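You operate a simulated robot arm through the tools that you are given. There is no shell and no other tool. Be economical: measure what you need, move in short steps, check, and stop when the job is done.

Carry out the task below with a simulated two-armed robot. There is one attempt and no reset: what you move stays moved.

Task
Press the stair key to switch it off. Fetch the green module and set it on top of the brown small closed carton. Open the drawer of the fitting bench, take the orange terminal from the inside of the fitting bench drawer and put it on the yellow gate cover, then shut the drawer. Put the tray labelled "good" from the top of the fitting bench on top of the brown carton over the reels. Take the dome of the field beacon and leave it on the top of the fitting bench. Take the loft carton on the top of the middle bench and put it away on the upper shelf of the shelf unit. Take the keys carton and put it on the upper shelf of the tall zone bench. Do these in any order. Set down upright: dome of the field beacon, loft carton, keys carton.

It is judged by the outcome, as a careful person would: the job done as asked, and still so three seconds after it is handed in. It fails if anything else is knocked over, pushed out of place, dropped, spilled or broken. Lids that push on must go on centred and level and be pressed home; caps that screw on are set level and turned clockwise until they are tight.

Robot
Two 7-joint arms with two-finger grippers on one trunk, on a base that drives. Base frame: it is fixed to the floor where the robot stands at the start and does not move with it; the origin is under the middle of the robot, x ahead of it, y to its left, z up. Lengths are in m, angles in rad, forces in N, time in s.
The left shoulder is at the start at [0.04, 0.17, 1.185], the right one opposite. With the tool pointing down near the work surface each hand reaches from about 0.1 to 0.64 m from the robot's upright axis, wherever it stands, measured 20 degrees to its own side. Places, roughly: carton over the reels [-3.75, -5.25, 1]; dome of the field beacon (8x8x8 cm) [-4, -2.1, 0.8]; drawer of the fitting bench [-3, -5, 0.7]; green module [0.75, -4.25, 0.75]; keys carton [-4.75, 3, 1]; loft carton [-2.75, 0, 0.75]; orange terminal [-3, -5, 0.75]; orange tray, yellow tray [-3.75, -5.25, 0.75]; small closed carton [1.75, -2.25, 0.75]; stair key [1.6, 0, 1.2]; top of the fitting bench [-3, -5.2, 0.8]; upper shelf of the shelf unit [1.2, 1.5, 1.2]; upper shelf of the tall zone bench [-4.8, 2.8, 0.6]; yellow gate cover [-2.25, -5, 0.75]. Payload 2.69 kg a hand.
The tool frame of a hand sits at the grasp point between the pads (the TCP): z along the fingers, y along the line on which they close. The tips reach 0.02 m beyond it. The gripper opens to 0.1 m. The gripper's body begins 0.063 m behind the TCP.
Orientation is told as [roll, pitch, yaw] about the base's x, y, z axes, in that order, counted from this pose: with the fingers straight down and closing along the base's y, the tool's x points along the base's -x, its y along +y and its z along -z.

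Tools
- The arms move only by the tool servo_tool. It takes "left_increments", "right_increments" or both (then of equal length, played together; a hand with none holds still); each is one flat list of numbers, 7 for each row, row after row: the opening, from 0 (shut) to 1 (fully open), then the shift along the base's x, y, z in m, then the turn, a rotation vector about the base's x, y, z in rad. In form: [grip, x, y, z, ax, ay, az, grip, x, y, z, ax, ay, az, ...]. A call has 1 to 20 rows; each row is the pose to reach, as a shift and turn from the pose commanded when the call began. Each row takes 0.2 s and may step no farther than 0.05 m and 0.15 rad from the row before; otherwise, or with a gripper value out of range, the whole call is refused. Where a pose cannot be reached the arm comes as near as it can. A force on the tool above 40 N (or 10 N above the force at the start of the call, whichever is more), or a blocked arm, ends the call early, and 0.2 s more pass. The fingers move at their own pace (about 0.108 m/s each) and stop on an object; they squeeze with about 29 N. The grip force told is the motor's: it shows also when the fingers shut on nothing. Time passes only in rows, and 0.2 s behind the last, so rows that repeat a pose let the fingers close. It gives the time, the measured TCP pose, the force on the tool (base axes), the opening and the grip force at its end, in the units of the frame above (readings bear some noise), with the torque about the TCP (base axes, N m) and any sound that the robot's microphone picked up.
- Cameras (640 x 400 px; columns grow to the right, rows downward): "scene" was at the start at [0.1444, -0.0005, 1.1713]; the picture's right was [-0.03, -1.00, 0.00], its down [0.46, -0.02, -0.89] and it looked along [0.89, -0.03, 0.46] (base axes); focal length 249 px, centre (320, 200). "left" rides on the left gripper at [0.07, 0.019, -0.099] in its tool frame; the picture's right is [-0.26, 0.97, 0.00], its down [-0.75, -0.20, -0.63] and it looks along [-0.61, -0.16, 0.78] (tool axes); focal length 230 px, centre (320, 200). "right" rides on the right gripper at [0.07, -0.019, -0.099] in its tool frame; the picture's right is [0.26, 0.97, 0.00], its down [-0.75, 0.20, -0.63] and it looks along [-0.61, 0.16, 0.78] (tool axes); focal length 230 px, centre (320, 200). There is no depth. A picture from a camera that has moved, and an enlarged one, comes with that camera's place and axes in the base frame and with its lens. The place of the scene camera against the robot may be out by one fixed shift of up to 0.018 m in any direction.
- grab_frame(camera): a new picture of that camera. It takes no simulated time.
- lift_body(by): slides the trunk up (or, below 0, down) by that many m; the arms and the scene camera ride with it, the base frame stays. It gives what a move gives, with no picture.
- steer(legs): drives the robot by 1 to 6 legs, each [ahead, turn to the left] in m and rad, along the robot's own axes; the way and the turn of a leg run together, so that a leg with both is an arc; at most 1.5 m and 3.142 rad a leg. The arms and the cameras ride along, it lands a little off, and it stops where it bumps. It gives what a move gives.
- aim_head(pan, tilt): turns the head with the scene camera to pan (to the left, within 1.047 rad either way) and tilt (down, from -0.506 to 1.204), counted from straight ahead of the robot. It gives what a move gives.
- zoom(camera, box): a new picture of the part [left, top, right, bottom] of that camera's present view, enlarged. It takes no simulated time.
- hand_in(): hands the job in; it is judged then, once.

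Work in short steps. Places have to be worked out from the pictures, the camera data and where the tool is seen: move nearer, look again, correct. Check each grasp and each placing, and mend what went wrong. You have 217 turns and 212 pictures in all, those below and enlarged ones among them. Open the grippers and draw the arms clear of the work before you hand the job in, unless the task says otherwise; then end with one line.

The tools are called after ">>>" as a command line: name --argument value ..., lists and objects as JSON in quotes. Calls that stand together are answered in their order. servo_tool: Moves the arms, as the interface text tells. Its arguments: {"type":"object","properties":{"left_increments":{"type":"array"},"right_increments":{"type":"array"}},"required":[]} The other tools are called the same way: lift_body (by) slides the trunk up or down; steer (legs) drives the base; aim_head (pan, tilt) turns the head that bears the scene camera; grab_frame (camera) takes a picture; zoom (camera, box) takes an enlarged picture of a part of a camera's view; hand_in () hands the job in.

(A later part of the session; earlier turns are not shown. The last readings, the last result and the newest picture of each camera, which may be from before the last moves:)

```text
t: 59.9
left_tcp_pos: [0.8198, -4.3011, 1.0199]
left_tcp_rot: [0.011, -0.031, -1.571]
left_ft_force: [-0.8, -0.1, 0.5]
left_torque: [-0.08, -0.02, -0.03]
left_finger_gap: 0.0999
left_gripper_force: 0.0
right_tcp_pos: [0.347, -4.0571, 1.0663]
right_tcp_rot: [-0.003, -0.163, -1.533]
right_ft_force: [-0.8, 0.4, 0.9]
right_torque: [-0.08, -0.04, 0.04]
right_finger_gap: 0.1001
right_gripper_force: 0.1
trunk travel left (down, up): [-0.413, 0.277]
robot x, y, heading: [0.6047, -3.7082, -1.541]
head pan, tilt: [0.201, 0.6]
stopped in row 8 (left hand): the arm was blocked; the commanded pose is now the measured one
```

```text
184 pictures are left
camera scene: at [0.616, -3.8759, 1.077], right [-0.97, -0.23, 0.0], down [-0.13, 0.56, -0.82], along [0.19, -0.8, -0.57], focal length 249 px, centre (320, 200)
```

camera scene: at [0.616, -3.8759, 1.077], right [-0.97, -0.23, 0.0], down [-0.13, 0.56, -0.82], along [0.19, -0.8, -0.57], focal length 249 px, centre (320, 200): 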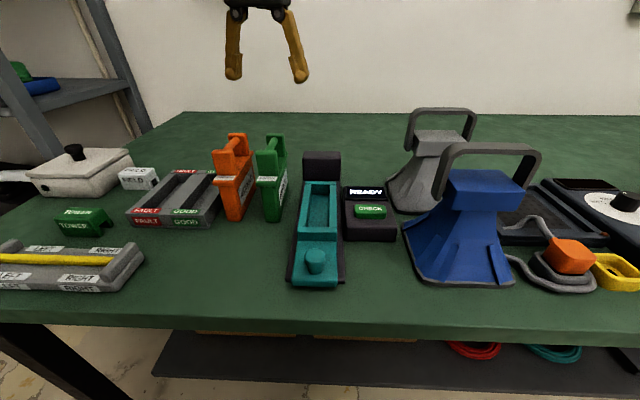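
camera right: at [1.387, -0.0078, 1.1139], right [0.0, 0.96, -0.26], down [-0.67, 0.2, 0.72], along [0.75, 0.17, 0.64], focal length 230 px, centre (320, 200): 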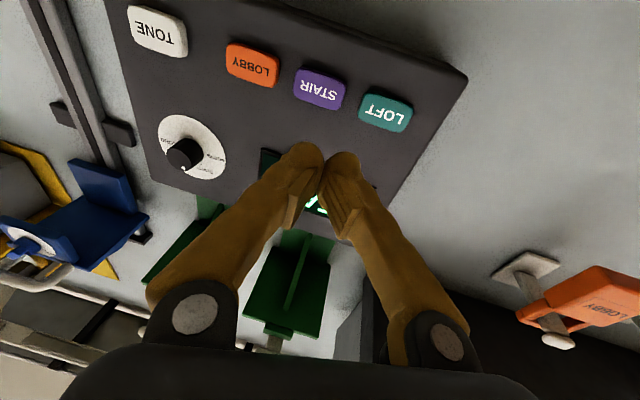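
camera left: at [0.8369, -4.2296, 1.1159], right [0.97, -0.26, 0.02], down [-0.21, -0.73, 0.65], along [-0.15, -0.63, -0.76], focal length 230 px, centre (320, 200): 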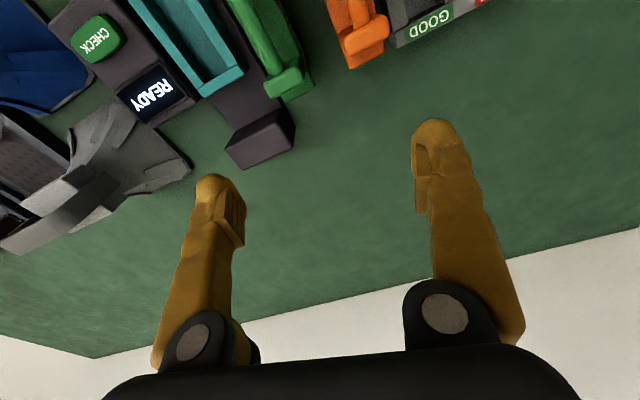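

The module's post centre is about (0.797, -4.25), top ≈0.89. I move the hand back over it at the same height and look.

>>> servo_tool --left_increments '[1, -0.01, 0.025, 0, 0.015, 0, 0, 1, -0.022, 0.05, 0, 0.03, 0, 0, 1, -0.022, 0.05, -0.03, 0.03, 0, 0, 1, -0.022, 0.05, -0.06, 0.03, 0, 0]'

>>> grab_frame --camera "left"

>>> zoom --camera "scene" --box '[170, 40, 370, 240]'

```text
t: 60.9
left_tcp_pos: [0.7987, -4.2584, 0.9528]
left_tcp_rot: [0.01, 0.008, -1.568]
left_ft_force: [0.6, 0.1, 0.6]
left_torque: [0.01, 0.01, -0.03]
left_finger_gap: 0.1002
left_gripper_force: 0.0
right_tcp_pos: [0.3469, -4.066, 1.0641]
right_tcp_rot: [-0.004, -0.157, -1.532]
right_ft_force: [0.1, -0.6, 0.2]
right_torque: [0.05, -0.02, 0.01]
right_finger_gap: 0.0996
right_gripper_force: 0.0
trunk travel left (down, up): [-0.413, 0.277]
robot x, y, heading: [0.6063, -3.7087, -1.541]
head pan, tilt: [0.201, 0.6]
```

```text
183 pictures are left
camera left: at [0.8158, -4.1888, 1.0529], right [0.97, -0.26, 0.01], down [-0.21, -0.76, 0.62], along [-0.15, -0.6, -0.78], focal length 230 px, centre (320, 200)
```

left: 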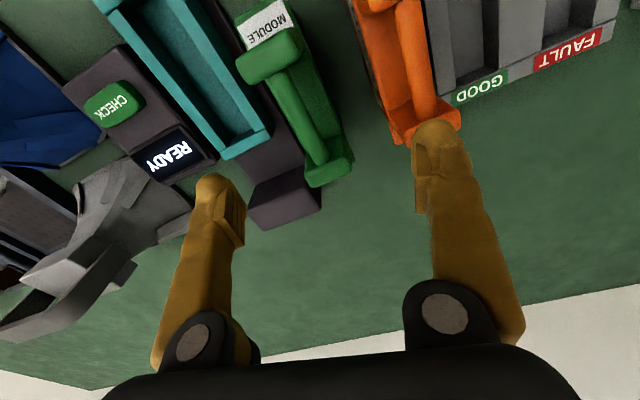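

```text
2.00 times, centred on (270, 140) of scene
camera zoom: at [0.6165, -3.8829, 1.0757], right [-0.97, -0.23, 0.0], down [-0.13, 0.56, -0.82], along [0.19, -0.79, -0.58], focal length 497 px, centre (420, 320)
```

zoom: 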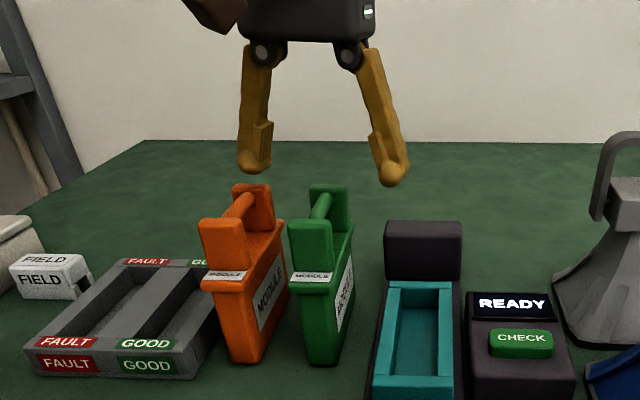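

The module's centre is about (0.787, -4.24) and it is turned by ~0.15 rad. I narrow the opening, turn to match, shift, and descend to grasp the bar/posts.

>>> servo_tool --left_increments '[0.8, -0.006, 0.01, 0, -0.01, 0, 0.07, 0.8, -0.012, 0.02, 0, -0.01, 0, 0.14, 0.8, -0.012, 0.02, -0.02, -0.01, 0, 0.14, 0.8, -0.012, 0.02, -0.035, -0.01, 0, 0.14]'

>>> grab_frame --camera "left"

>>> zoom --camera "scene" --box '[170, 40, 370, 240]'

```text
t: 61.9
left_tcp_pos: [0.7872, -4.2379, 0.9161]
left_tcp_rot: [0.012, -0.002, -1.428]
left_ft_force: [-0.4, 0.7, 0.8]
left_torque: [0.04, 0.01, -0.03]
left_finger_gap: 0.08
left_gripper_force: 0.1
right_tcp_pos: [0.3467, -4.0658, 1.0639]
right_tcp_rot: [-0.005, -0.152, -1.533]
right_ft_force: [-0.5, -0.2, -0.3]
right_torque: [0.02, 0.02, -0.04]
right_finger_gap: 0.1001
right_gripper_force: 0.0
trunk travel left (down, up): [-0.413, 0.277]
robot x, y, heading: [0.6077, -3.7087, -1.543]
head pan, tilt: [0.201, 0.6]
```

```text
181 pictures are left
camera left: at [0.7947, -4.1665, 1.0154], right [0.99, -0.12, 0.01], down [-0.1, -0.77, 0.63], along [-0.07, -0.63, -0.78], focal length 230 px, centre (320, 200)
```

left: 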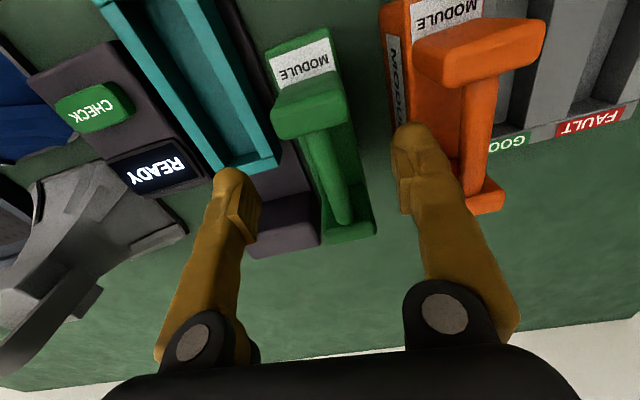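

```text
2.00 times, centred on (270, 140) of scene
camera zoom: at [0.6165, -3.8834, 1.0757], right [-0.97, -0.23, 0.0], down [-0.13, 0.56, -0.82], along [0.19, -0.79, -0.58], focal length 497 px, centre (420, 320)
```

zoom: 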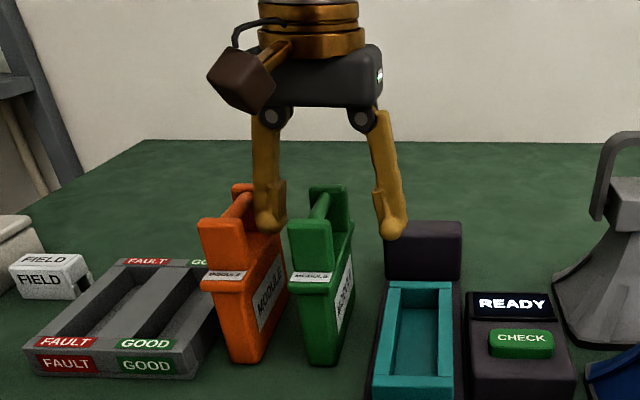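

The module is centred between the fingers. I narrow to 0.65 to keep off the orange one, descend 4 cm and close.

>>> servo_tool --left_increments '[0.65, 0, 0, 0, 0, 0, 0, 0.65, 0.002, -0.002, -0.02, 0, 0, 0, 0.65, 0.002, -0.002, -0.04, 0, 0, 0, 0.65, 0.002, -0.002, -0.045, 0, 0, 0]'

>>> grab_frame --camera "left"

>>> zoom --camera "scene" --box '[170, 40, 370, 240]'

```text
t: 62.9
left_tcp_pos: [0.7889, -4.2413, 0.8713]
left_tcp_rot: [0.01, -0.002, -1.429]
left_ft_force: [-0.2, -0.6, -0.3]
left_torque: [-0.03, -0.01, -0.02]
left_finger_gap: 0.065
left_gripper_force: 0.1
right_tcp_pos: [0.3474, -4.0651, 1.064]
right_tcp_rot: [-0.003, -0.154, -1.532]
right_ft_force: [0.9, 0.5, -0.1]
right_torque: [0.0, 0.0, -0.02]
right_finger_gap: 0.1001
right_gripper_force: 0.0
trunk travel left (down, up): [-0.413, 0.277]
robot x, y, heading: [0.6076, -3.7092, -1.544]
head pan, tilt: [0.201, 0.6]
```

```text
179 pictures are left
camera left: at [0.7959, -4.1692, 0.9706], right [0.99, -0.12, 0.01], down [-0.1, -0.77, 0.63], along [-0.07, -0.63, -0.78], focal length 230 px, centre (320, 200)
```

left: 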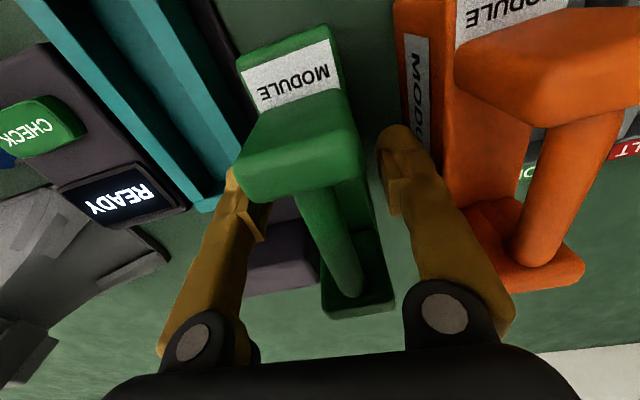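

```text
2.00 times, centred on (270, 140) of scene
camera zoom: at [0.6165, -3.8833, 1.0757], right [-0.97, -0.23, 0.0], down [-0.13, 0.56, -0.82], along [0.19, -0.79, -0.58], focal length 497 px, centre (420, 320)
```

zoom: 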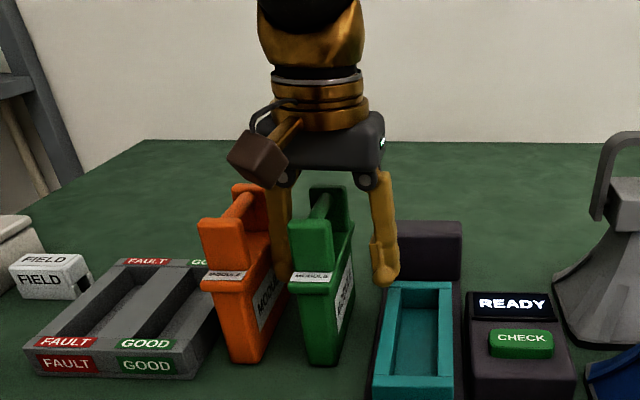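

Fingers straddle the module; I close.

>>> servo_tool --left_increments '[0.3, 0, 0, 0, 0, 0, 0, 0, 0, 0, 0, 0, 0, 0, 0, 0, 0, 0, 0, 0, 0, 0, 0, 0, 0, 0, 0, 0]'

>>> servo_tool --left_increments '[0, 0, 0, 0.02, 0, 0, 0, 0, 0, 0, 0.06, 0, 0, 0]'

>>> grab_frame --camera "left"

>>> zoom --camera "scene" --box '[170, 40, 370, 240]'

```text
t: 63.9
left_tcp_pos: [0.7873, -4.2401, 0.8717]
left_tcp_rot: [0.012, -0.001, -1.428]
left_ft_force: [-0.7, -1.4, -0.3]
left_torque: [-0.04, 0.0, -0.01]
left_finger_gap: 0.0252
left_gripper_force: 29.5
right_tcp_pos: [0.3481, -4.0655, 1.0638]
right_tcp_rot: [-0.003, -0.154, -1.534]
right_ft_force: [-0.4, -1.4, -0.2]
right_torque: [-0.02, 0.01, -0.01]
right_finger_gap: 0.1003
right_gripper_force: 0.1
trunk travel left (down, up): [-0.413, 0.277]
robot x, y, heading: [0.6088, -3.7114, -1.539]
head pan, tilt: [0.201, 0.6]
```

```text
t: 64.5
left_tcp_pos: [0.787, -4.2419, 0.9313]
left_tcp_rot: [0.01, -0.003, -1.429]
left_ft_force: [0.5, -0.8, -3.1]
left_torque: [-0.06, 0.0, 0.03]
left_finger_gap: 0.0252
left_gripper_force: 29.1
right_tcp_pos: [0.3467, -4.0652, 1.0636]
right_tcp_rot: [-0.006, -0.154, -1.531]
right_ft_force: [0.5, 0.4, 0.0]
right_torque: [0.0, 0.0, 0.0]
right_finger_gap: 0.1002
right_gripper_force: 0.0
trunk travel left (down, up): [-0.413, 0.277]
robot x, y, heading: [0.6064, -3.7081, -1.538]
head pan, tilt: [0.201, 0.6]
```

```text
177 pictures are left
camera left: at [0.7946, -4.1692, 1.0299], right [0.99, -0.12, 0.01], down [-0.1, -0.77, 0.63], along [-0.07, -0.62, -0.78], focal length 230 px, centre (320, 200)
```

left: 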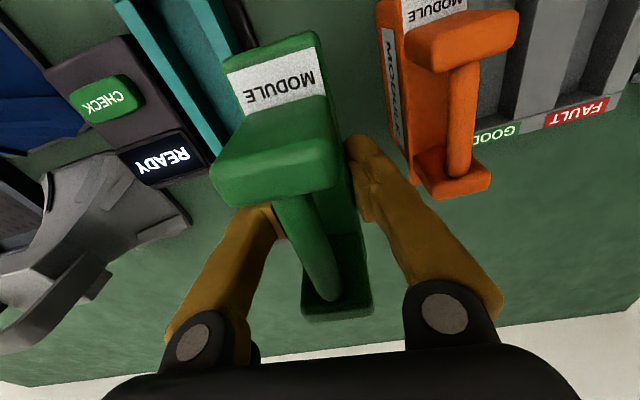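

```text
2.00 times, centred on (270, 140) of scene
camera zoom: at [0.6164, -3.8829, 1.0758], right [-0.97, -0.23, 0.0], down [-0.13, 0.56, -0.82], along [0.19, -0.79, -0.58], focal length 497 px, centre (420, 320)
```

zoom: 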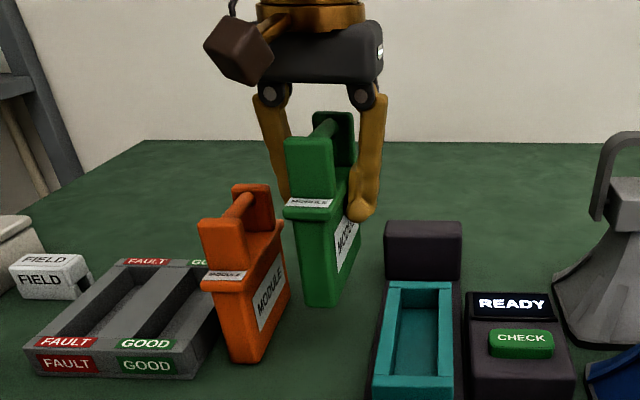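

The module is gripped and lifted cleanly. I raise it, draw it in, back up, and turn to face the table with the small carton.

>>> servo_tool --left_increments '[0, 0, 0.01, 0.04, 0, 0, 0, 0, 0, 0.02, 0.08, 0, 0, 0, 0, 0, 0.04, 0.12, 0, 0, 0, 0, 0, 0.08, 0.15, 0, 0, 0, 0, 0, 0.12, 0.17, 0, 0, 0]'

>>> steer --legs '[[-1.25, 0], [0, 1.54]]'

>>> aim_head --pan 0 --tilt 0.4

>>> grab_frame --camera "scene"

```text
t: 65.7
left_tcp_pos: [0.7912, -4.1173, 1.1042]
left_tcp_rot: [0.011, -0.003, -1.429]
left_ft_force: [0.2, 0.0, -3.3]
left_torque: [-0.06, -0.01, 0.04]
left_finger_gap: 0.0254
left_gripper_force: 29.0
right_tcp_pos: [0.3473, -4.0648, 1.0642]
right_tcp_rot: [-0.005, -0.155, -1.534]
right_ft_force: [-0.1, -0.2, 0.3]
right_torque: [-0.03, -0.01, -0.01]
right_finger_gap: 0.1
right_gripper_force: 0.1
trunk travel left (down, up): [-0.413, 0.277]
robot x, y, heading: [0.6076, -3.7081, -1.547]
head pan, tilt: [0.201, 0.6]
```

```text
t: 75.9
left_tcp_pos: [0.9767, -2.2732, 1.1032]
left_tcp_rot: [0.009, -0.003, 0.118]
left_ft_force: [-0.5, -1.0, -2.8]
left_torque: [0.0, -0.03, 0.01]
left_finger_gap: 0.0253
left_gripper_force: 29.2
right_tcp_pos: [0.9134, -2.7151, 1.0639]
right_tcp_rot: [-0.003, -0.153, 0.014]
right_ft_force: [-0.5, -0.2, 0.1]
right_torque: [0.02, -0.01, -0.01]
right_finger_gap: 0.1001
right_gripper_force: 0.0
trunk travel left (down, up): [-0.413, 0.277]
robot x, y, heading: [0.5641, -2.4553, 0.003]
head pan, tilt: [0.201, 0.6]
```

```text
t: 76.6
left_tcp_pos: [0.9579, -2.2682, 1.1087]
left_tcp_rot: [0.004, -0.018, 0.119]
left_ft_force: [-0.5, 1.9, -4.0]
left_torque: [-0.05, -0.06, -0.02]
left_finger_gap: 0.0254
left_gripper_force: 29.1
right_tcp_pos: [0.8889, -2.7109, 1.0565]
right_tcp_rot: [-0.004, -0.128, 0.015]
right_ft_force: [-1.0, -0.2, 1.7]
right_torque: [-0.08, 0.01, 0.0]
right_finger_gap: 0.0999
right_gripper_force: 0.0
trunk travel left (down, up): [-0.413, 0.277]
robot x, y, heading: [0.5686, -2.4547, 0.007]
head pan, tilt: [0.0, 0.4]
```

```text
175 pictures are left
camera scene: at [0.7317, -2.4485, 1.0939], right [0.01, -1.0, 0.0], down [-0.4, -0.01, -0.91], along [0.91, 0.0, -0.4], focal length 249 px, centre (320, 200)
```

scene: 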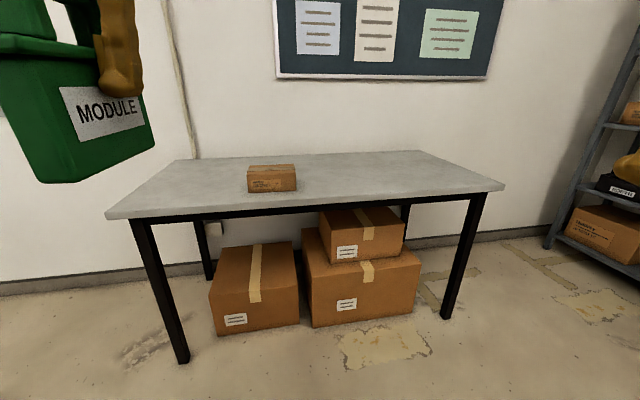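

Small carton is at about (1.64, -2.27), top z≈0.82. I drive 0.5 m ahead with the module held high and look again.

>>> steer --legs '[[0.5, 0]]'

>>> aim_head --pan 0.2 --tilt 0.6

>>> grab_frame --camera "scene"

>>> grab_frame --camera "left"

```text
t: 79.6
left_tcp_pos: [1.4624, -2.2684, 1.1095]
left_tcp_rot: [0.009, -0.018, 0.12]
left_ft_force: [0.3, -0.2, -2.2]
left_torque: [0.02, -0.03, 0.02]
left_finger_gap: 0.0253
left_gripper_force: 29.1
right_tcp_pos: [1.3947, -2.7114, 1.055]
right_tcp_rot: [-0.003, -0.122, 0.015]
right_ft_force: [0.8, 0.2, 0.7]
right_torque: [-0.01, 0.0, -0.01]
right_finger_gap: 0.1
right_gripper_force: 0.2
trunk travel left (down, up): [-0.413, 0.277]
robot x, y, heading: [1.0661, -2.4507, 0.004]
head pan, tilt: [0.0, 0.4]
```

```text
t: 80.3
left_tcp_pos: [1.4434, -2.2676, 1.1159]
left_tcp_rot: [0.006, -0.036, 0.12]
left_ft_force: [-0.6, 0.2, -2.6]
left_torque: [-0.02, -0.01, 0.0]
left_finger_gap: 0.0256
left_gripper_force: 29.4
right_tcp_pos: [1.3686, -2.7123, 1.0434]
right_tcp_rot: [-0.003, -0.077, 0.016]
right_ft_force: [-0.4, -0.6, -0.4]
right_torque: [0.01, 0.01, -0.02]
right_finger_gap: 0.1003
right_gripper_force: 0.1
trunk travel left (down, up): [-0.413, 0.277]
robot x, y, heading: [1.0647, -2.4537, -0.0]
head pan, tilt: [0.201, 0.6]
```

```text
174 pictures are left
camera scene: at [1.2287, -2.4311, 1.0759], right [0.21, -0.98, 0.0], down [-0.57, -0.12, -0.82], along [0.8, 0.17, -0.58], focal length 249 px, centre (320, 200)
```

scene: 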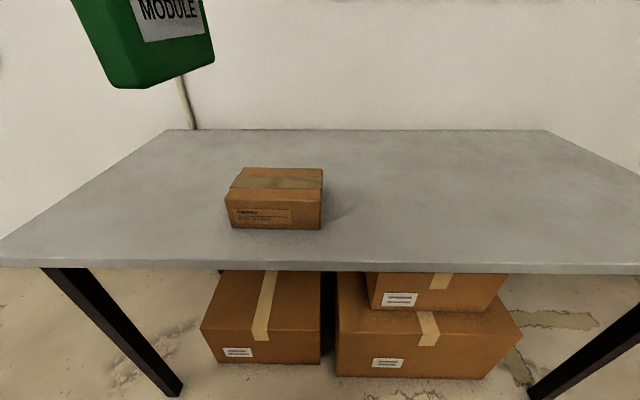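

```text
173 pictures are left
camera left: at [1.3689, -2.2598, 1.2122], right [0.14, 0.99, 0.02], down [0.75, -0.12, 0.65], along [0.65, -0.08, -0.76], focal length 230 px, centre (320, 200)
```

left: 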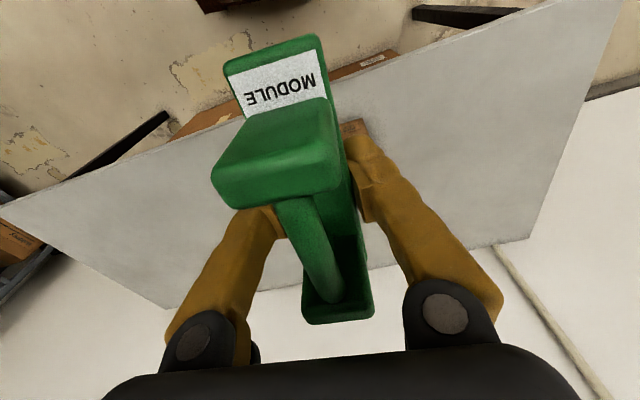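

Carton top centre is about (1.63, -2.25, 0.815); module bottom is 0.122 below the TCP. I move over it, level the hand, and descend to 3 cm above.

>>> servo_tool --left_increments '[0, 0.045, 0.005, 0, 0, 0.01, 0, 0, 0.09, 0.01, 0, 0, 0.02, 0, 0, 0.135, 0.015, 0, 0, 0.03, 0, 0, 0.175, 0.018, -0.02, 0, 0.034, 0, 0, 0.187, 0.018, -0.06, 0, 0.034, 0, 0, 0.187, 0.018, -0.1, 0, 0.034, 0, 0, 0.187, 0.018, -0.14, 0, 0.034, 0, 0, 0.187, 0.018, -0.15, 0, 0.034, 0]'

>>> grab_frame --camera "scene"

>>> grab_frame --camera "left"

```text
t: 82.1
left_tcp_pos: [1.6329, -2.2495, 0.9643]
left_tcp_rot: [0.011, 0.0, 0.122]
left_ft_force: [0.3, -0.1, -2.3]
left_torque: [0.0, -0.02, -0.01]
left_finger_gap: 0.0255
left_gripper_force: 29.5
right_tcp_pos: [1.3694, -2.7113, 1.0438]
right_tcp_rot: [-0.002, -0.077, 0.017]
right_ft_force: [0.3, 0.6, -0.3]
right_torque: [-0.01, -0.02, 0.01]
right_finger_gap: 0.1002
right_gripper_force: 0.1
trunk travel left (down, up): [-0.413, 0.277]
robot x, y, heading: [1.0697, -2.4514, 0.01]
head pan, tilt: [0.201, 0.6]
```

```text
172 pictures are left
camera scene: at [1.2296, -2.431, 1.0757], right [0.21, -0.98, 0.0], down [-0.57, -0.12, -0.82], along [0.8, 0.17, -0.58], focal length 249 px, centre (320, 200)
```

scene: 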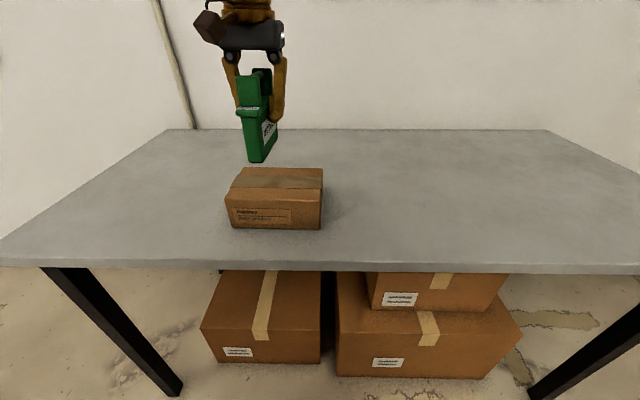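

```text
171 pictures are left
camera left: at [1.5618, -2.2415, 1.0635], right [0.14, 0.99, 0.01], down [0.77, -0.12, 0.63], along [0.62, -0.08, -0.78], focal length 230 px, centre (320, 200)
```

left: 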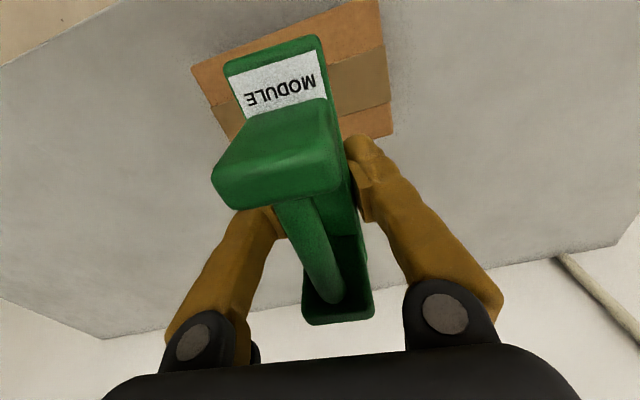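

Reprojection shows the module bottom nearer 0.87 (its bench is higher than assumed), centred over the carton. I shift 1 cm right and go down stepwise watching the force.

>>> servo_tool --left_increments '[0, 0, -0.012, -0.015, 0, 0, 0, 0, 0, -0.012, -0.03, 0, 0, 0, 0, 0, -0.012, -0.042, 0, 0, 0, 0, 0, -0.012, -0.042, 0, 0, 0]'

>>> zoom --camera "scene" --box '[180, 50, 370, 240]'

```text
t: 83.1
left_tcp_pos: [1.6336, -2.2615, 0.9202]
left_tcp_rot: [0.011, 0.002, 0.12]
left_ft_force: [-0.4, 0.0, -2.5]
left_torque: [-0.02, 0.0, -0.01]
left_finger_gap: 0.0253
left_gripper_force: 28.6
right_tcp_pos: [1.3697, -2.7107, 1.0435]
right_tcp_rot: [-0.003, -0.076, 0.015]
right_ft_force: [-0.2, 0.8, 0.3]
right_torque: [0.0, 0.02, 0.03]
right_finger_gap: 0.0998
right_gripper_force: 0.1
trunk travel left (down, up): [-0.413, 0.277]
robot x, y, heading: [1.0668, -2.451, 0.007]
head pan, tilt: [0.201, 0.6]
```

```text
2.11 times, centred on (275, 145) of scene
camera zoom: at [1.2298, -2.4309, 1.0757], right [0.21, -0.98, 0.0], down [-0.57, -0.12, -0.82], along [0.8, 0.17, -0.58], focal length 524 px, centre (415, 316)
```

zoom: 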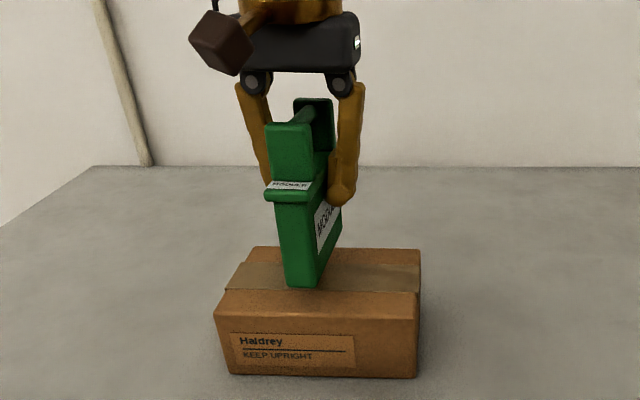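

Close above the carton top with no contact yet; I descend in 4 mm steps.

>>> servo_tool --left_increments '[0, 0, 0, -0.004, 0, 0, 0, 0, 0, 0, -0.008, 0, 0, 0, 0, 0, 0, -0.011, 0, 0, 0]'

>>> zoom --camera "scene" --box '[180, 50, 370, 240]'

```text
t: 83.9
left_tcp_pos: [1.633, -2.2616, 0.9117]
left_tcp_rot: [0.01, -0.002, 0.121]
left_ft_force: [-0.6, -0.1, -2.5]
left_torque: [-0.01, -0.05, -0.04]
left_finger_gap: 0.0253
left_gripper_force: 28.9
right_tcp_pos: [1.3703, -2.7104, 1.0434]
right_tcp_rot: [-0.004, -0.076, 0.016]
right_ft_force: [0.3, -0.1, 0.3]
right_torque: [0.01, 0.0, 0.03]
right_finger_gap: 0.1003
right_gripper_force: 0.0
trunk travel left (down, up): [-0.413, 0.277]
robot x, y, heading: [1.0658, -2.4537, 0.009]
head pan, tilt: [0.201, 0.6]
```

```text
2.11 times, centred on (275, 145) of scene
camera zoom: at [1.2299, -2.431, 1.0756], right [0.21, -0.98, 0.0], down [-0.57, -0.12, -0.82], along [0.8, 0.17, -0.58], focal length 524 px, centre (415, 316)
```

zoom: 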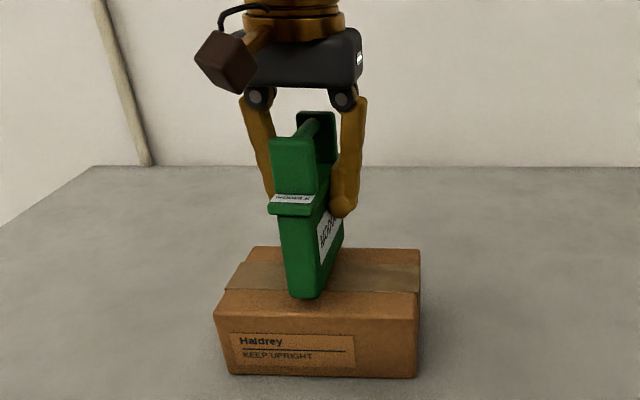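

Still no contact; I continue down.

>>> servo_tool --left_increments '[0, 0.005, 0, -0.005, 0, 0, 0, 0, 0.005, 0, -0.01, 0, 0, 0, 0, 0.005, 0, -0.014, 0, 0, 0]'

>>> zoom --camera "scene" --box '[180, 50, 370, 240]'

```text
t: 84.7
left_tcp_pos: [1.6374, -2.2628, 0.9013]
left_tcp_rot: [0.011, -0.004, 0.12]
left_ft_force: [-2.0, 0.3, 15.6]
left_torque: [-0.21, 0.6, -0.18]
left_finger_gap: 0.0251
left_gripper_force: 29.4
right_tcp_pos: [1.3682, -2.7104, 1.0438]
right_tcp_rot: [-0.003, -0.077, 0.016]
right_ft_force: [0.6, -0.4, 0.0]
right_torque: [0.02, 0.04, -0.05]
right_finger_gap: 0.1
right_gripper_force: 0.1
trunk travel left (down, up): [-0.413, 0.277]
robot x, y, heading: [1.0691, -2.4575, 0.005]
head pan, tilt: [0.201, 0.6]
```

```text
2.11 times, centred on (275, 145) of scene
camera zoom: at [1.2285, -2.4313, 1.0761], right [0.21, -0.98, 0.0], down [-0.57, -0.12, -0.82], along [0.8, 0.17, -0.58], focal length 524 px, centre (415, 316)
```

zoom: 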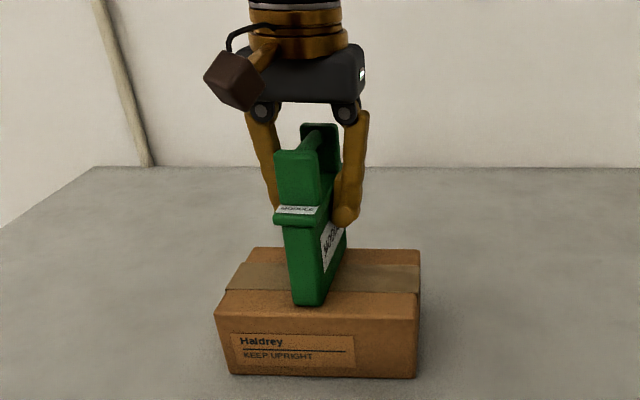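

Contact, but the module stands near the carton's front edge. I lift 1 cm, shift 2.5 cm back, and lower again.

>>> servo_tool --left_increments '[0, 0.0, 0, 0.015, 0, 0, 0, 0, 0.025, 0, 0.015, 0, 0, 0, 0, 0.025, 0, 0.008, 0, 0, 0, 0, 0.025, 0, 0.004, 0, 0, 0, 0, 0.025, 0, 0.002, 0, 0, 0]'

>>> zoom --camera "scene" --box '[180, 50, 370, 240]'

>>> grab_frame --camera "left"

```text
t: 85.6
left_tcp_pos: [1.6469, -2.2629, 0.9174]
left_tcp_rot: [0.01, -0.017, 0.12]
left_ft_force: [-1.0, -0.5, -2.1]
left_torque: [0.02, -0.09, -0.02]
left_finger_gap: 0.0256
left_gripper_force: 28.6
right_tcp_pos: [1.3465, -2.712, 1.0361]
right_tcp_rot: [0.0, -0.043, 0.013]
right_ft_force: [-0.4, -0.3, 0.4]
right_torque: [0.0, -0.09, -0.01]
right_finger_gap: 0.1
right_gripper_force: 0.1
trunk travel left (down, up): [-0.413, 0.277]
robot x, y, heading: [1.0647, -2.4532, 0.005]
head pan, tilt: [0.201, 0.6]
stopped in row 4 (left hand): the arm was blocked; the commanded pose is now the measured one
```

```text
2.11 times, centred on (275, 145) of scene
camera zoom: at [1.227, -2.4316, 1.0762], right [0.21, -0.98, 0.0], down [-0.56, -0.12, -0.82], along [0.8, 0.17, -0.58], focal length 524 px, centre (415, 316)
```

zoom: 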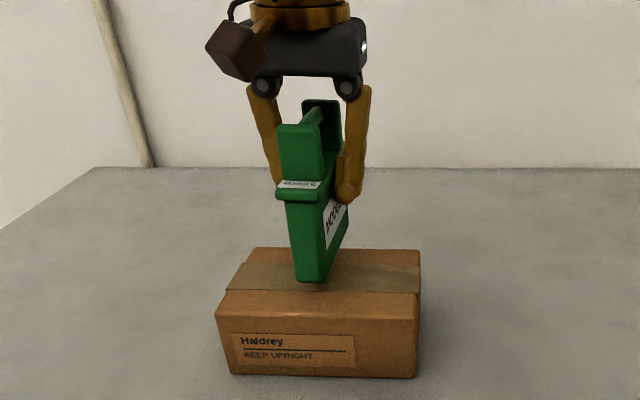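

```text
166 pictures are left
camera left: at [1.574, -2.254, 1.0155], right [0.14, 0.99, 0.01], down [0.76, -0.12, 0.64], along [0.64, -0.08, -0.77], focal length 230 px, centre (320, 200)
```

left: 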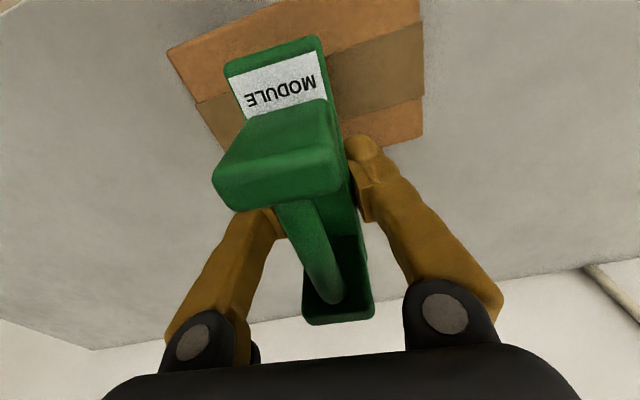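

The centre of the carton is near x≈1.635 and the module is roughly centred on the TCP, so I lower here shifted 7 mm forward-out, restoring level.

>>> servo_tool --left_increments '[0, -0.004, 0, -0.005, 0, 0.009, 0, 0, -0.007, 0, -0.01, 0, 0.016, 0, 0, -0.007, 0, -0.014, 0, 0.016, 0, 0, -0.007, 0, -0.017, 0, 0.016, 0]'

>>> zoom --camera "scene" --box '[180, 50, 370, 240]'

```text
t: 86.6
left_tcp_pos: [1.6422, -2.2618, 0.9006]
left_tcp_rot: [0.013, -0.001, 0.119]
left_ft_force: [-3.0, 1.2, 12.7]
left_torque: [-0.05, -0.35, 0.02]
left_finger_gap: 0.0251
left_gripper_force: 29.2
right_tcp_pos: [1.3474, -2.7115, 1.0346]
right_tcp_rot: [-0.002, -0.043, 0.013]
right_ft_force: [0.3, 0.1, 0.1]
right_torque: [-0.01, 0.0, -0.02]
right_finger_gap: 0.0998
right_gripper_force: 0.0
trunk travel left (down, up): [-0.413, 0.277]
robot x, y, heading: [1.0661, -2.455, 0.007]
head pan, tilt: [0.201, 0.6]
```

```text
2.11 times, centred on (275, 145) of scene
camera zoom: at [1.2284, -2.4312, 1.0761], right [0.21, -0.98, 0.0], down [-0.57, -0.12, -0.82], along [0.8, 0.17, -0.58], focal length 524 px, centre (415, 316)
```

zoom: 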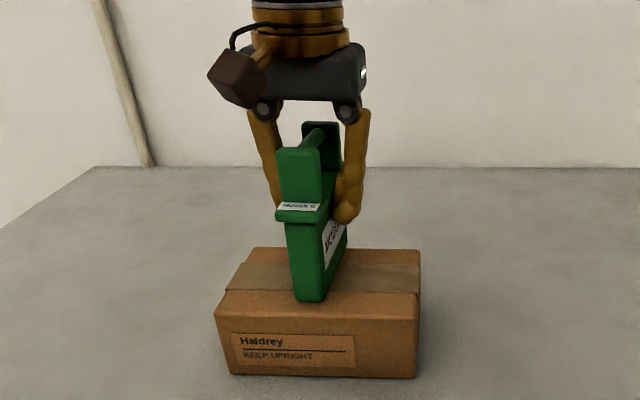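

It rests on the carton. I ease the load, open, and lift away straight up.

>>> servo_tool --left_increments '[0, 0, 0, 0.003, 0, 0, 0, 0.4, 0, 0, 0.003, 0, 0, 0, 0.65, 0, 0, 0.003, 0, 0, 0, 0.65, 0, 0, 0.003, 0, 0, 0, 0.65, 0, 0, 0.05, 0, 0, 0, 0.65, 0, 0, 0.1, 0, 0, 0, 0.65, -0.05, 0, 0.12, 0, 0, 0]'

>>> zoom --camera "scene" --box '[180, 50, 370, 240]'

```text
refused: row 7 steps farther than a row can; nothing moved
```

```text
2.11 times, centred on (275, 145) of scene
camera zoom: at [1.2284, -2.4312, 1.0761], right [0.21, -0.98, 0.0], down [-0.57, -0.12, -0.82], along [0.8, 0.17, -0.58], focal length 524 px, centre (415, 316)
```

zoom: 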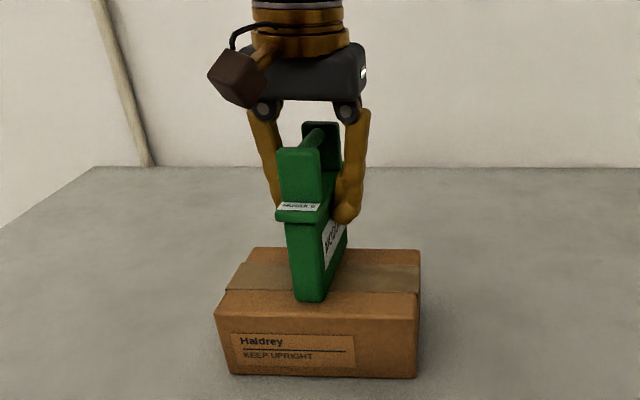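

The call was refused for too long a step; I repeat with shorter steps.

>>> servo_tool --left_increments '[0, 0, 0, 0.003, 0, 0, 0, 0.4, 0, 0, 0.003, 0, 0, 0, 0.65, 0, 0, 0.003, 0, 0, 0, 0.65, 0, 0, 0.003, 0, 0, 0, 0.65, 0, 0, 0.045, 0, 0, 0, 0.65, 0, 0, 0.09, 0, 0, 0, 0.65, 0, 0, 0.13, 0, 0, 0, 0.65, -0.04, 0, 0.14, 0, 0, 0, 0.65, -0.08, 0, 0.14, 0, 0, 0]'

>>> zoom --camera "scene" --box '[180, 50, 370, 240]'

```text
t: 88.6
left_tcp_pos: [1.5646, -2.2618, 1.037]
left_tcp_rot: [0.012, 0.002, 0.12]
left_ft_force: [-0.5, -0.2, -0.7]
left_torque: [0.01, 0.0, 0.01]
left_finger_gap: 0.0651
left_gripper_force: 0.2
right_tcp_pos: [1.3476, -2.7119, 1.0334]
right_tcp_rot: [0.001, -0.04, 0.015]
right_ft_force: [0.0, 0.1, -0.7]
right_torque: [-0.04, -0.01, 0.0]
right_finger_gap: 0.0999
right_gripper_force: 0.2
trunk travel left (down, up): [-0.413, 0.277]
robot x, y, heading: [1.0683, -2.4495, 0.008]
head pan, tilt: [0.201, 0.6]
```

```text
2.11 times, centred on (275, 145) of scene
camera zoom: at [1.2291, -2.4311, 1.0758], right [0.21, -0.98, 0.0], down [-0.57, -0.12, -0.82], along [0.8, 0.17, -0.58], focal length 524 px, centre (415, 316)
```

zoom: 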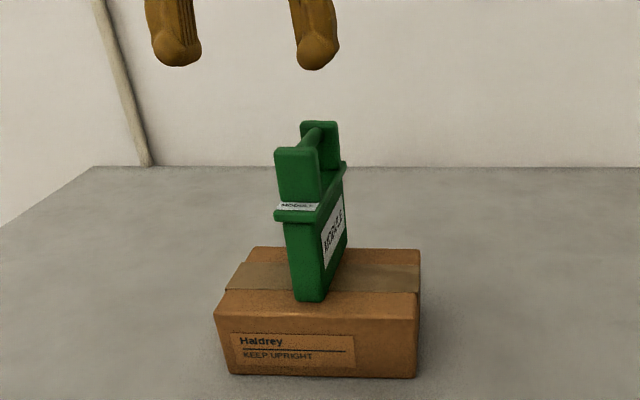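

The module stands steadily on the carton. I back off and turn around (left via the pillar-free side) to view the way to the fitting bench.

>>> steer --legs '[[-0.5, 0], [0, -2.6]]'

>>> aim_head --pan 0 --tilt 0.25

>>> grab_frame --camera "scene"

```text
t: 92.1
left_tcp_pos: [1.0144, -2.2739, 1.0547]
left_tcp_rot: [0.01, -0.033, 0.102]
left_ft_force: [-1.1, -0.2, 0.2]
left_torque: [0.03, -0.07, 0.01]
left_finger_gap: 0.065
left_gripper_force: 0.0
right_tcp_pos: [0.8169, -2.7564, 1.0483]
right_tcp_rot: [-0.175, -0.027, -0.015]
right_ft_force: [-0.7, 0.7, 0.6]
right_torque: [0.03, -0.1, 0.01]
right_finger_gap: 0.1
right_gripper_force: 0.1
trunk travel left (down, up): [-0.413, 0.277]
robot x, y, heading: [0.5492, -2.4543, -0.009]
head pan, tilt: [0.201, 0.6]
stopped in leg 2: the robot was blocked; the commanded pose is now the measured one
```

```text
t: 92.9
left_tcp_pos: [1.0179, -2.2729, 1.0527]
left_tcp_rot: [0.012, -0.032, 0.1]
left_ft_force: [-0.2, -0.1, -0.1]
left_torque: [0.0, -0.02, 0.02]
left_finger_gap: 0.0649
left_gripper_force: 0.2
right_tcp_pos: [0.8197, -2.7566, 1.0479]
right_tcp_rot: [-0.174, -0.024, -0.013]
right_ft_force: [-0.9, -0.7, -0.1]
right_torque: [-0.02, 0.0, -0.02]
right_finger_gap: 0.1
right_gripper_force: 0.1
trunk travel left (down, up): [-0.413, 0.277]
robot x, y, heading: [0.5493, -2.4564, -0.013]
head pan, tilt: [0.0, 0.25]
```

```text
162 pictures are left
camera scene: at [0.7203, -2.4549, 1.1078], right [-0.01, -1.0, 0.0], down [-0.26, 0.0, -0.96], along [0.96, -0.01, -0.26], focal length 249 px, centre (320, 200)
```

scene: 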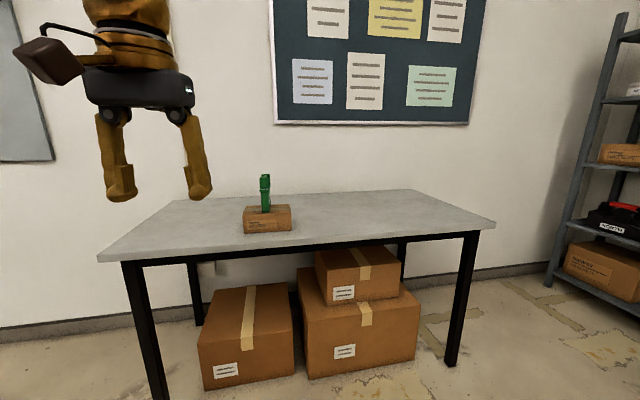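

The right hand had drifted near the body and blocked the turn. I move it ahead and level it, then turn.

>>> servo_tool --right_increments '[1, 0.04, 0, 0, 0.06, 0, 0, 1, 0.08, 0, 0, 0.12, 0, 0, 1, 0.12, 0, 0, 0.174, 0.02, 0, 1, 0.16, 0, 0, 0.174, 0.024, 0]'

>>> steer --legs '[[0, -1.3], [0, -1.0]]'

>>> grab_frame --camera "scene"

```text
t: 93.9
left_tcp_pos: [1.0196, -2.2738, 1.0505]
left_tcp_rot: [0.012, -0.028, 0.101]
left_ft_force: [0.0, 0.2, -0.3]
left_torque: [-0.02, 0.04, -0.01]
left_finger_gap: 0.0652
left_gripper_force: 0.2
right_tcp_pos: [0.9607, -2.7505, 1.0518]
right_tcp_rot: [0.011, 0.006, -0.032]
right_ft_force: [0.1, 0.8, -0.4]
right_torque: [0.0, -0.01, 0.0]
right_finger_gap: 0.1004
right_gripper_force: 0.1
trunk travel left (down, up): [-0.413, 0.277]
robot x, y, heading: [0.5478, -2.4535, -0.011]
head pan, tilt: [0.0, 0.25]
```

```text
t: 100.3
left_tcp_pos: [0.3647, -2.9225, 1.0516]
left_tcp_rot: [0.01, -0.031, -2.217]
left_ft_force: [0.4, -0.8, -0.3]
left_torque: [0.0, 0.01, 0.0]
left_finger_gap: 0.0649
left_gripper_force: 0.1
right_tcp_pos: [0.055, -2.5555, 1.0513]
right_tcp_rot: [0.012, 0.004, -2.346]
right_ft_force: [0.6, 0.5, 1.1]
right_torque: [0.0, 0.0, 0.01]
right_finger_gap: 0.0999
right_gripper_force: 0.1
trunk travel left (down, up): [-0.413, 0.277]
robot x, y, heading: [0.5596, -2.4645, -2.323]
head pan, tilt: [0.0, 0.25]
```

```text
161 pictures are left
camera scene: at [0.4213, -2.5956, 1.1078], right [-0.73, 0.68, 0.0], down [0.18, 0.19, -0.96], along [-0.66, -0.7, -0.26], focal length 249 px, centre (320, 200)
```

scene: 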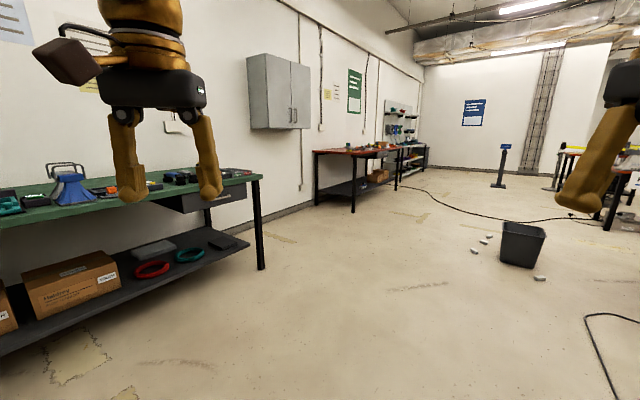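

Fitting bench (red top) is along the far wall; bin and scraps lie near (-2.2,-3). I drive toward (-2,-3.9), staying clear of both.

>>> steer --legs '[[0, -0.3], [1.5, 0], [1.3, 0], [0, 0.5]]'

>>> grab_frame --camera "scene"

```text
t: 116.3
left_tcp_pos: [-1.9627, -4.3701, 1.0589]
left_tcp_rot: [0.01, -0.045, -2.013]
left_ft_force: [0.1, -0.9, 0.2]
left_torque: [-0.02, -0.01, 0.0]
left_finger_gap: 0.0651
left_gripper_force: 0.1
right_tcp_pos: [-2.3405, -4.072, 1.0582]
right_tcp_rot: [0.01, -0.012, -2.147]
right_ft_force: [-0.1, 0.5, 0.7]
right_torque: [-0.03, 0.01, 0.03]
right_finger_gap: 0.1
right_gripper_force: 0.1
trunk travel left (down, up): [-0.413, 0.277]
robot x, y, heading: [-1.8793, -3.8933, -2.125]
head pan, tilt: [0.0, 0.25]
```

```text
160 pictures are left
camera scene: at [-1.9845, -4.0487, 1.1078], right [-0.85, 0.52, 0.0], down [0.14, 0.22, -0.96], along [-0.51, -0.82, -0.26], focal length 249 px, centre (320, 200)
```

scene: 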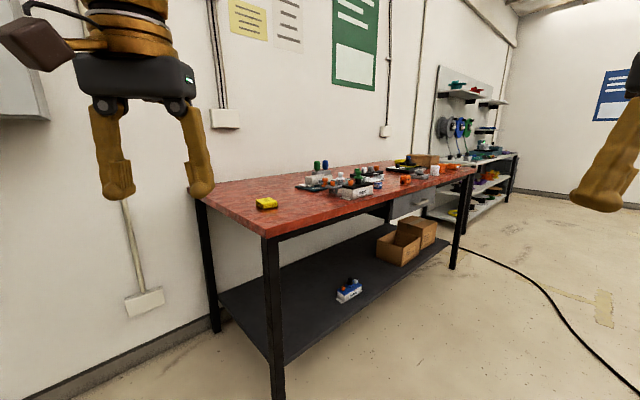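

I zoom on the bench top items.

>>> zoom --camera "scene" --box '[220, 130, 380, 230]'

>>> zoom --camera "scene" --box '[360, 130, 520, 230]'

```text
4.00 times, centred on (300, 180) of scene
camera zoom: at [-1.9845, -4.0487, 1.1078], right [-0.85, 0.52, 0.0], down [0.14, 0.22, -0.96], along [-0.51, -0.82, -0.26], focal length 995 px, centre (400, 280)
```

zoom: 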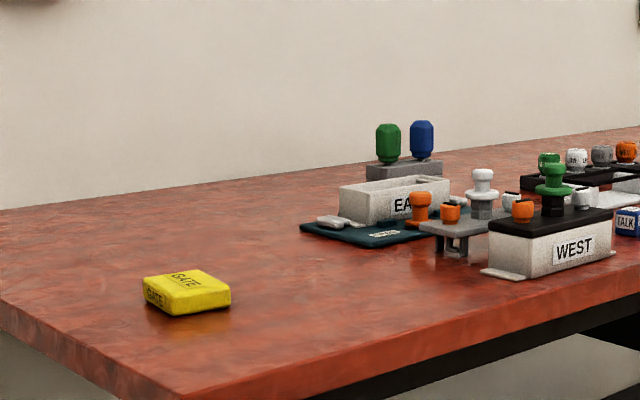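

```text
4.00 times, centred on (440, 180) of scene
camera zoom: at [-1.9845, -4.0487, 1.1078], right [-0.85, 0.52, 0.0], down [0.14, 0.22, -0.96], along [-0.51, -0.82, -0.26], focal length 995 px, centre (-160, 280)
```

zoom: 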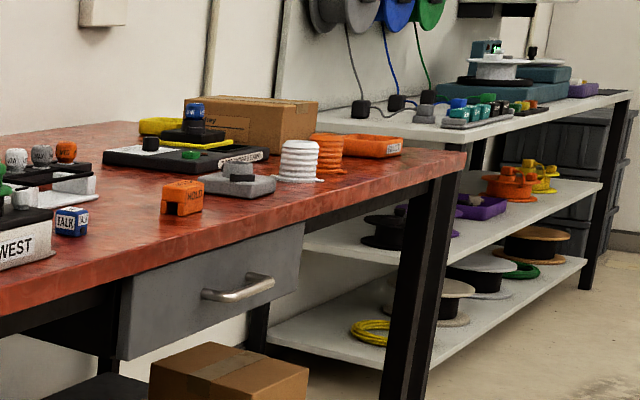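

The gate cover is near (-2.36,-5.13) and the drawer handle near (-3.36,-5.04). I drive to stand in front of the drawer and look.

>>> steer --legs '[[0, -0.82], [1.3, 0], [0, 1.42]]'

>>> aim_head --pan 0 --tilt 0.4

>>> grab_frame --camera "scene"

```text
t: 128.8
left_tcp_pos: [-3.0043, -4.6006, 1.0658]
left_tcp_rot: [0.01, -0.06, -1.408]
left_ft_force: [-0.4, -0.1, 0.1]
left_torque: [0.02, 0.03, 0.0]
left_finger_gap: 0.0651
left_gripper_force: 0.0
right_tcp_pos: [-3.4857, -4.5704, 1.0644]
right_tcp_rot: [0.011, -0.028, -1.541]
right_ft_force: [1.0, -0.1, -0.1]
right_torque: [0.0, -0.01, -0.01]
right_finger_gap: 0.1001
right_gripper_force: 0.1
trunk travel left (down, up): [-0.413, 0.277]
robot x, y, heading: [-3.2074, -4.1778, -1.515]
head pan, tilt: [0.0, 0.25]
```

```text
t: 129.6
left_tcp_pos: [-3.0047, -4.5823, 1.0737]
left_tcp_rot: [0.006, -0.079, -1.409]
left_ft_force: [0.3, 0.5, 0.0]
left_torque: [-0.05, 0.03, -0.01]
left_finger_gap: 0.0649
left_gripper_force: 0.0
right_tcp_pos: [-3.4854, -4.5512, 1.0699]
right_tcp_rot: [0.011, -0.048, -1.542]
right_ft_force: [-0.1, 0.4, 0.8]
right_torque: [-0.05, -0.02, -0.01]
right_finger_gap: 0.0999
right_gripper_force: 0.1
trunk travel left (down, up): [-0.413, 0.277]
robot x, y, heading: [-3.206, -4.1781, -1.515]
head pan, tilt: [0.0, 0.4]
```

```text
157 pictures are left
camera scene: at [-3.2126, -4.3547, 1.0942], right [-1.0, -0.05, 0.0], down [-0.02, 0.4, -0.92], along [0.05, -0.91, -0.4], focal length 249 px, centre (320, 200)
```

scene: 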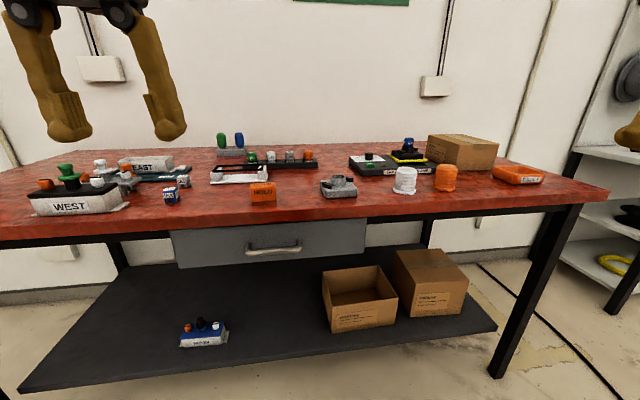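

I zoom to read the objects at the right of the bench.

>>> zoom --camera "scene" --box '[310, 120, 560, 220]'

>>> aim_head --pan -0.7 --tilt 0.15

>>> grab_frame --camera "scene"

```text
2.56 times, centred on (435, 170) of scene
camera zoom: at [-3.2126, -4.3547, 1.0942], right [-1.0, -0.05, 0.0], down [-0.02, 0.4, -0.92], along [0.05, -0.91, -0.4], focal length 637 px, centre (26, 277)
```

zoom: 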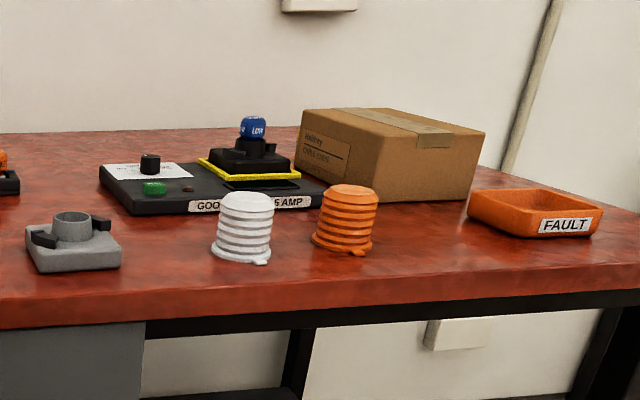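

```text
t: 130.6
left_tcp_pos: [-3.0049, -4.5842, 1.0732]
left_tcp_rot: [0.008, -0.075, -1.406]
left_ft_force: [-0.6, 0.0, -0.5]
left_torque: [-0.03, 0.01, 0.03]
left_finger_gap: 0.065
left_gripper_force: 0.0
right_tcp_pos: [-3.4852, -4.5539, 1.0699]
right_tcp_rot: [0.011, -0.046, -1.541]
right_ft_force: [0.2, 0.8, 0.0]
right_torque: [-0.02, -0.02, 0.0]
right_finger_gap: 0.0998
right_gripper_force: 0.0
trunk travel left (down, up): [-0.413, 0.277]
robot x, y, heading: [-3.2119, -4.1796, -1.514]
head pan, tilt: [-0.7, 0.15]
```

```text
155 pictures are left
camera scene: at [-3.2733, -4.3387, 1.1174], right [-0.8, 0.6, 0.01], down [0.09, 0.14, -0.99], along [-0.59, -0.79, -0.16], focal length 249 px, centre (320, 200)
```

scene: 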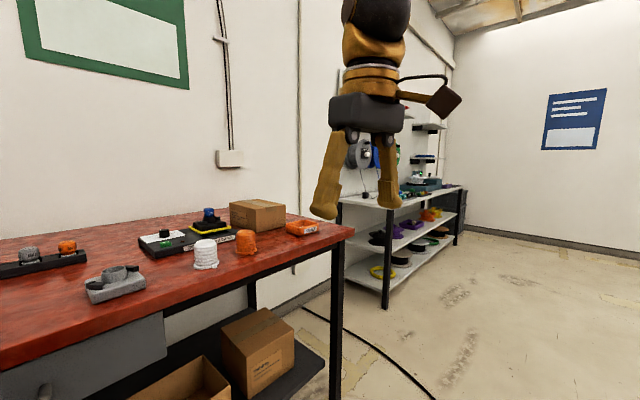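

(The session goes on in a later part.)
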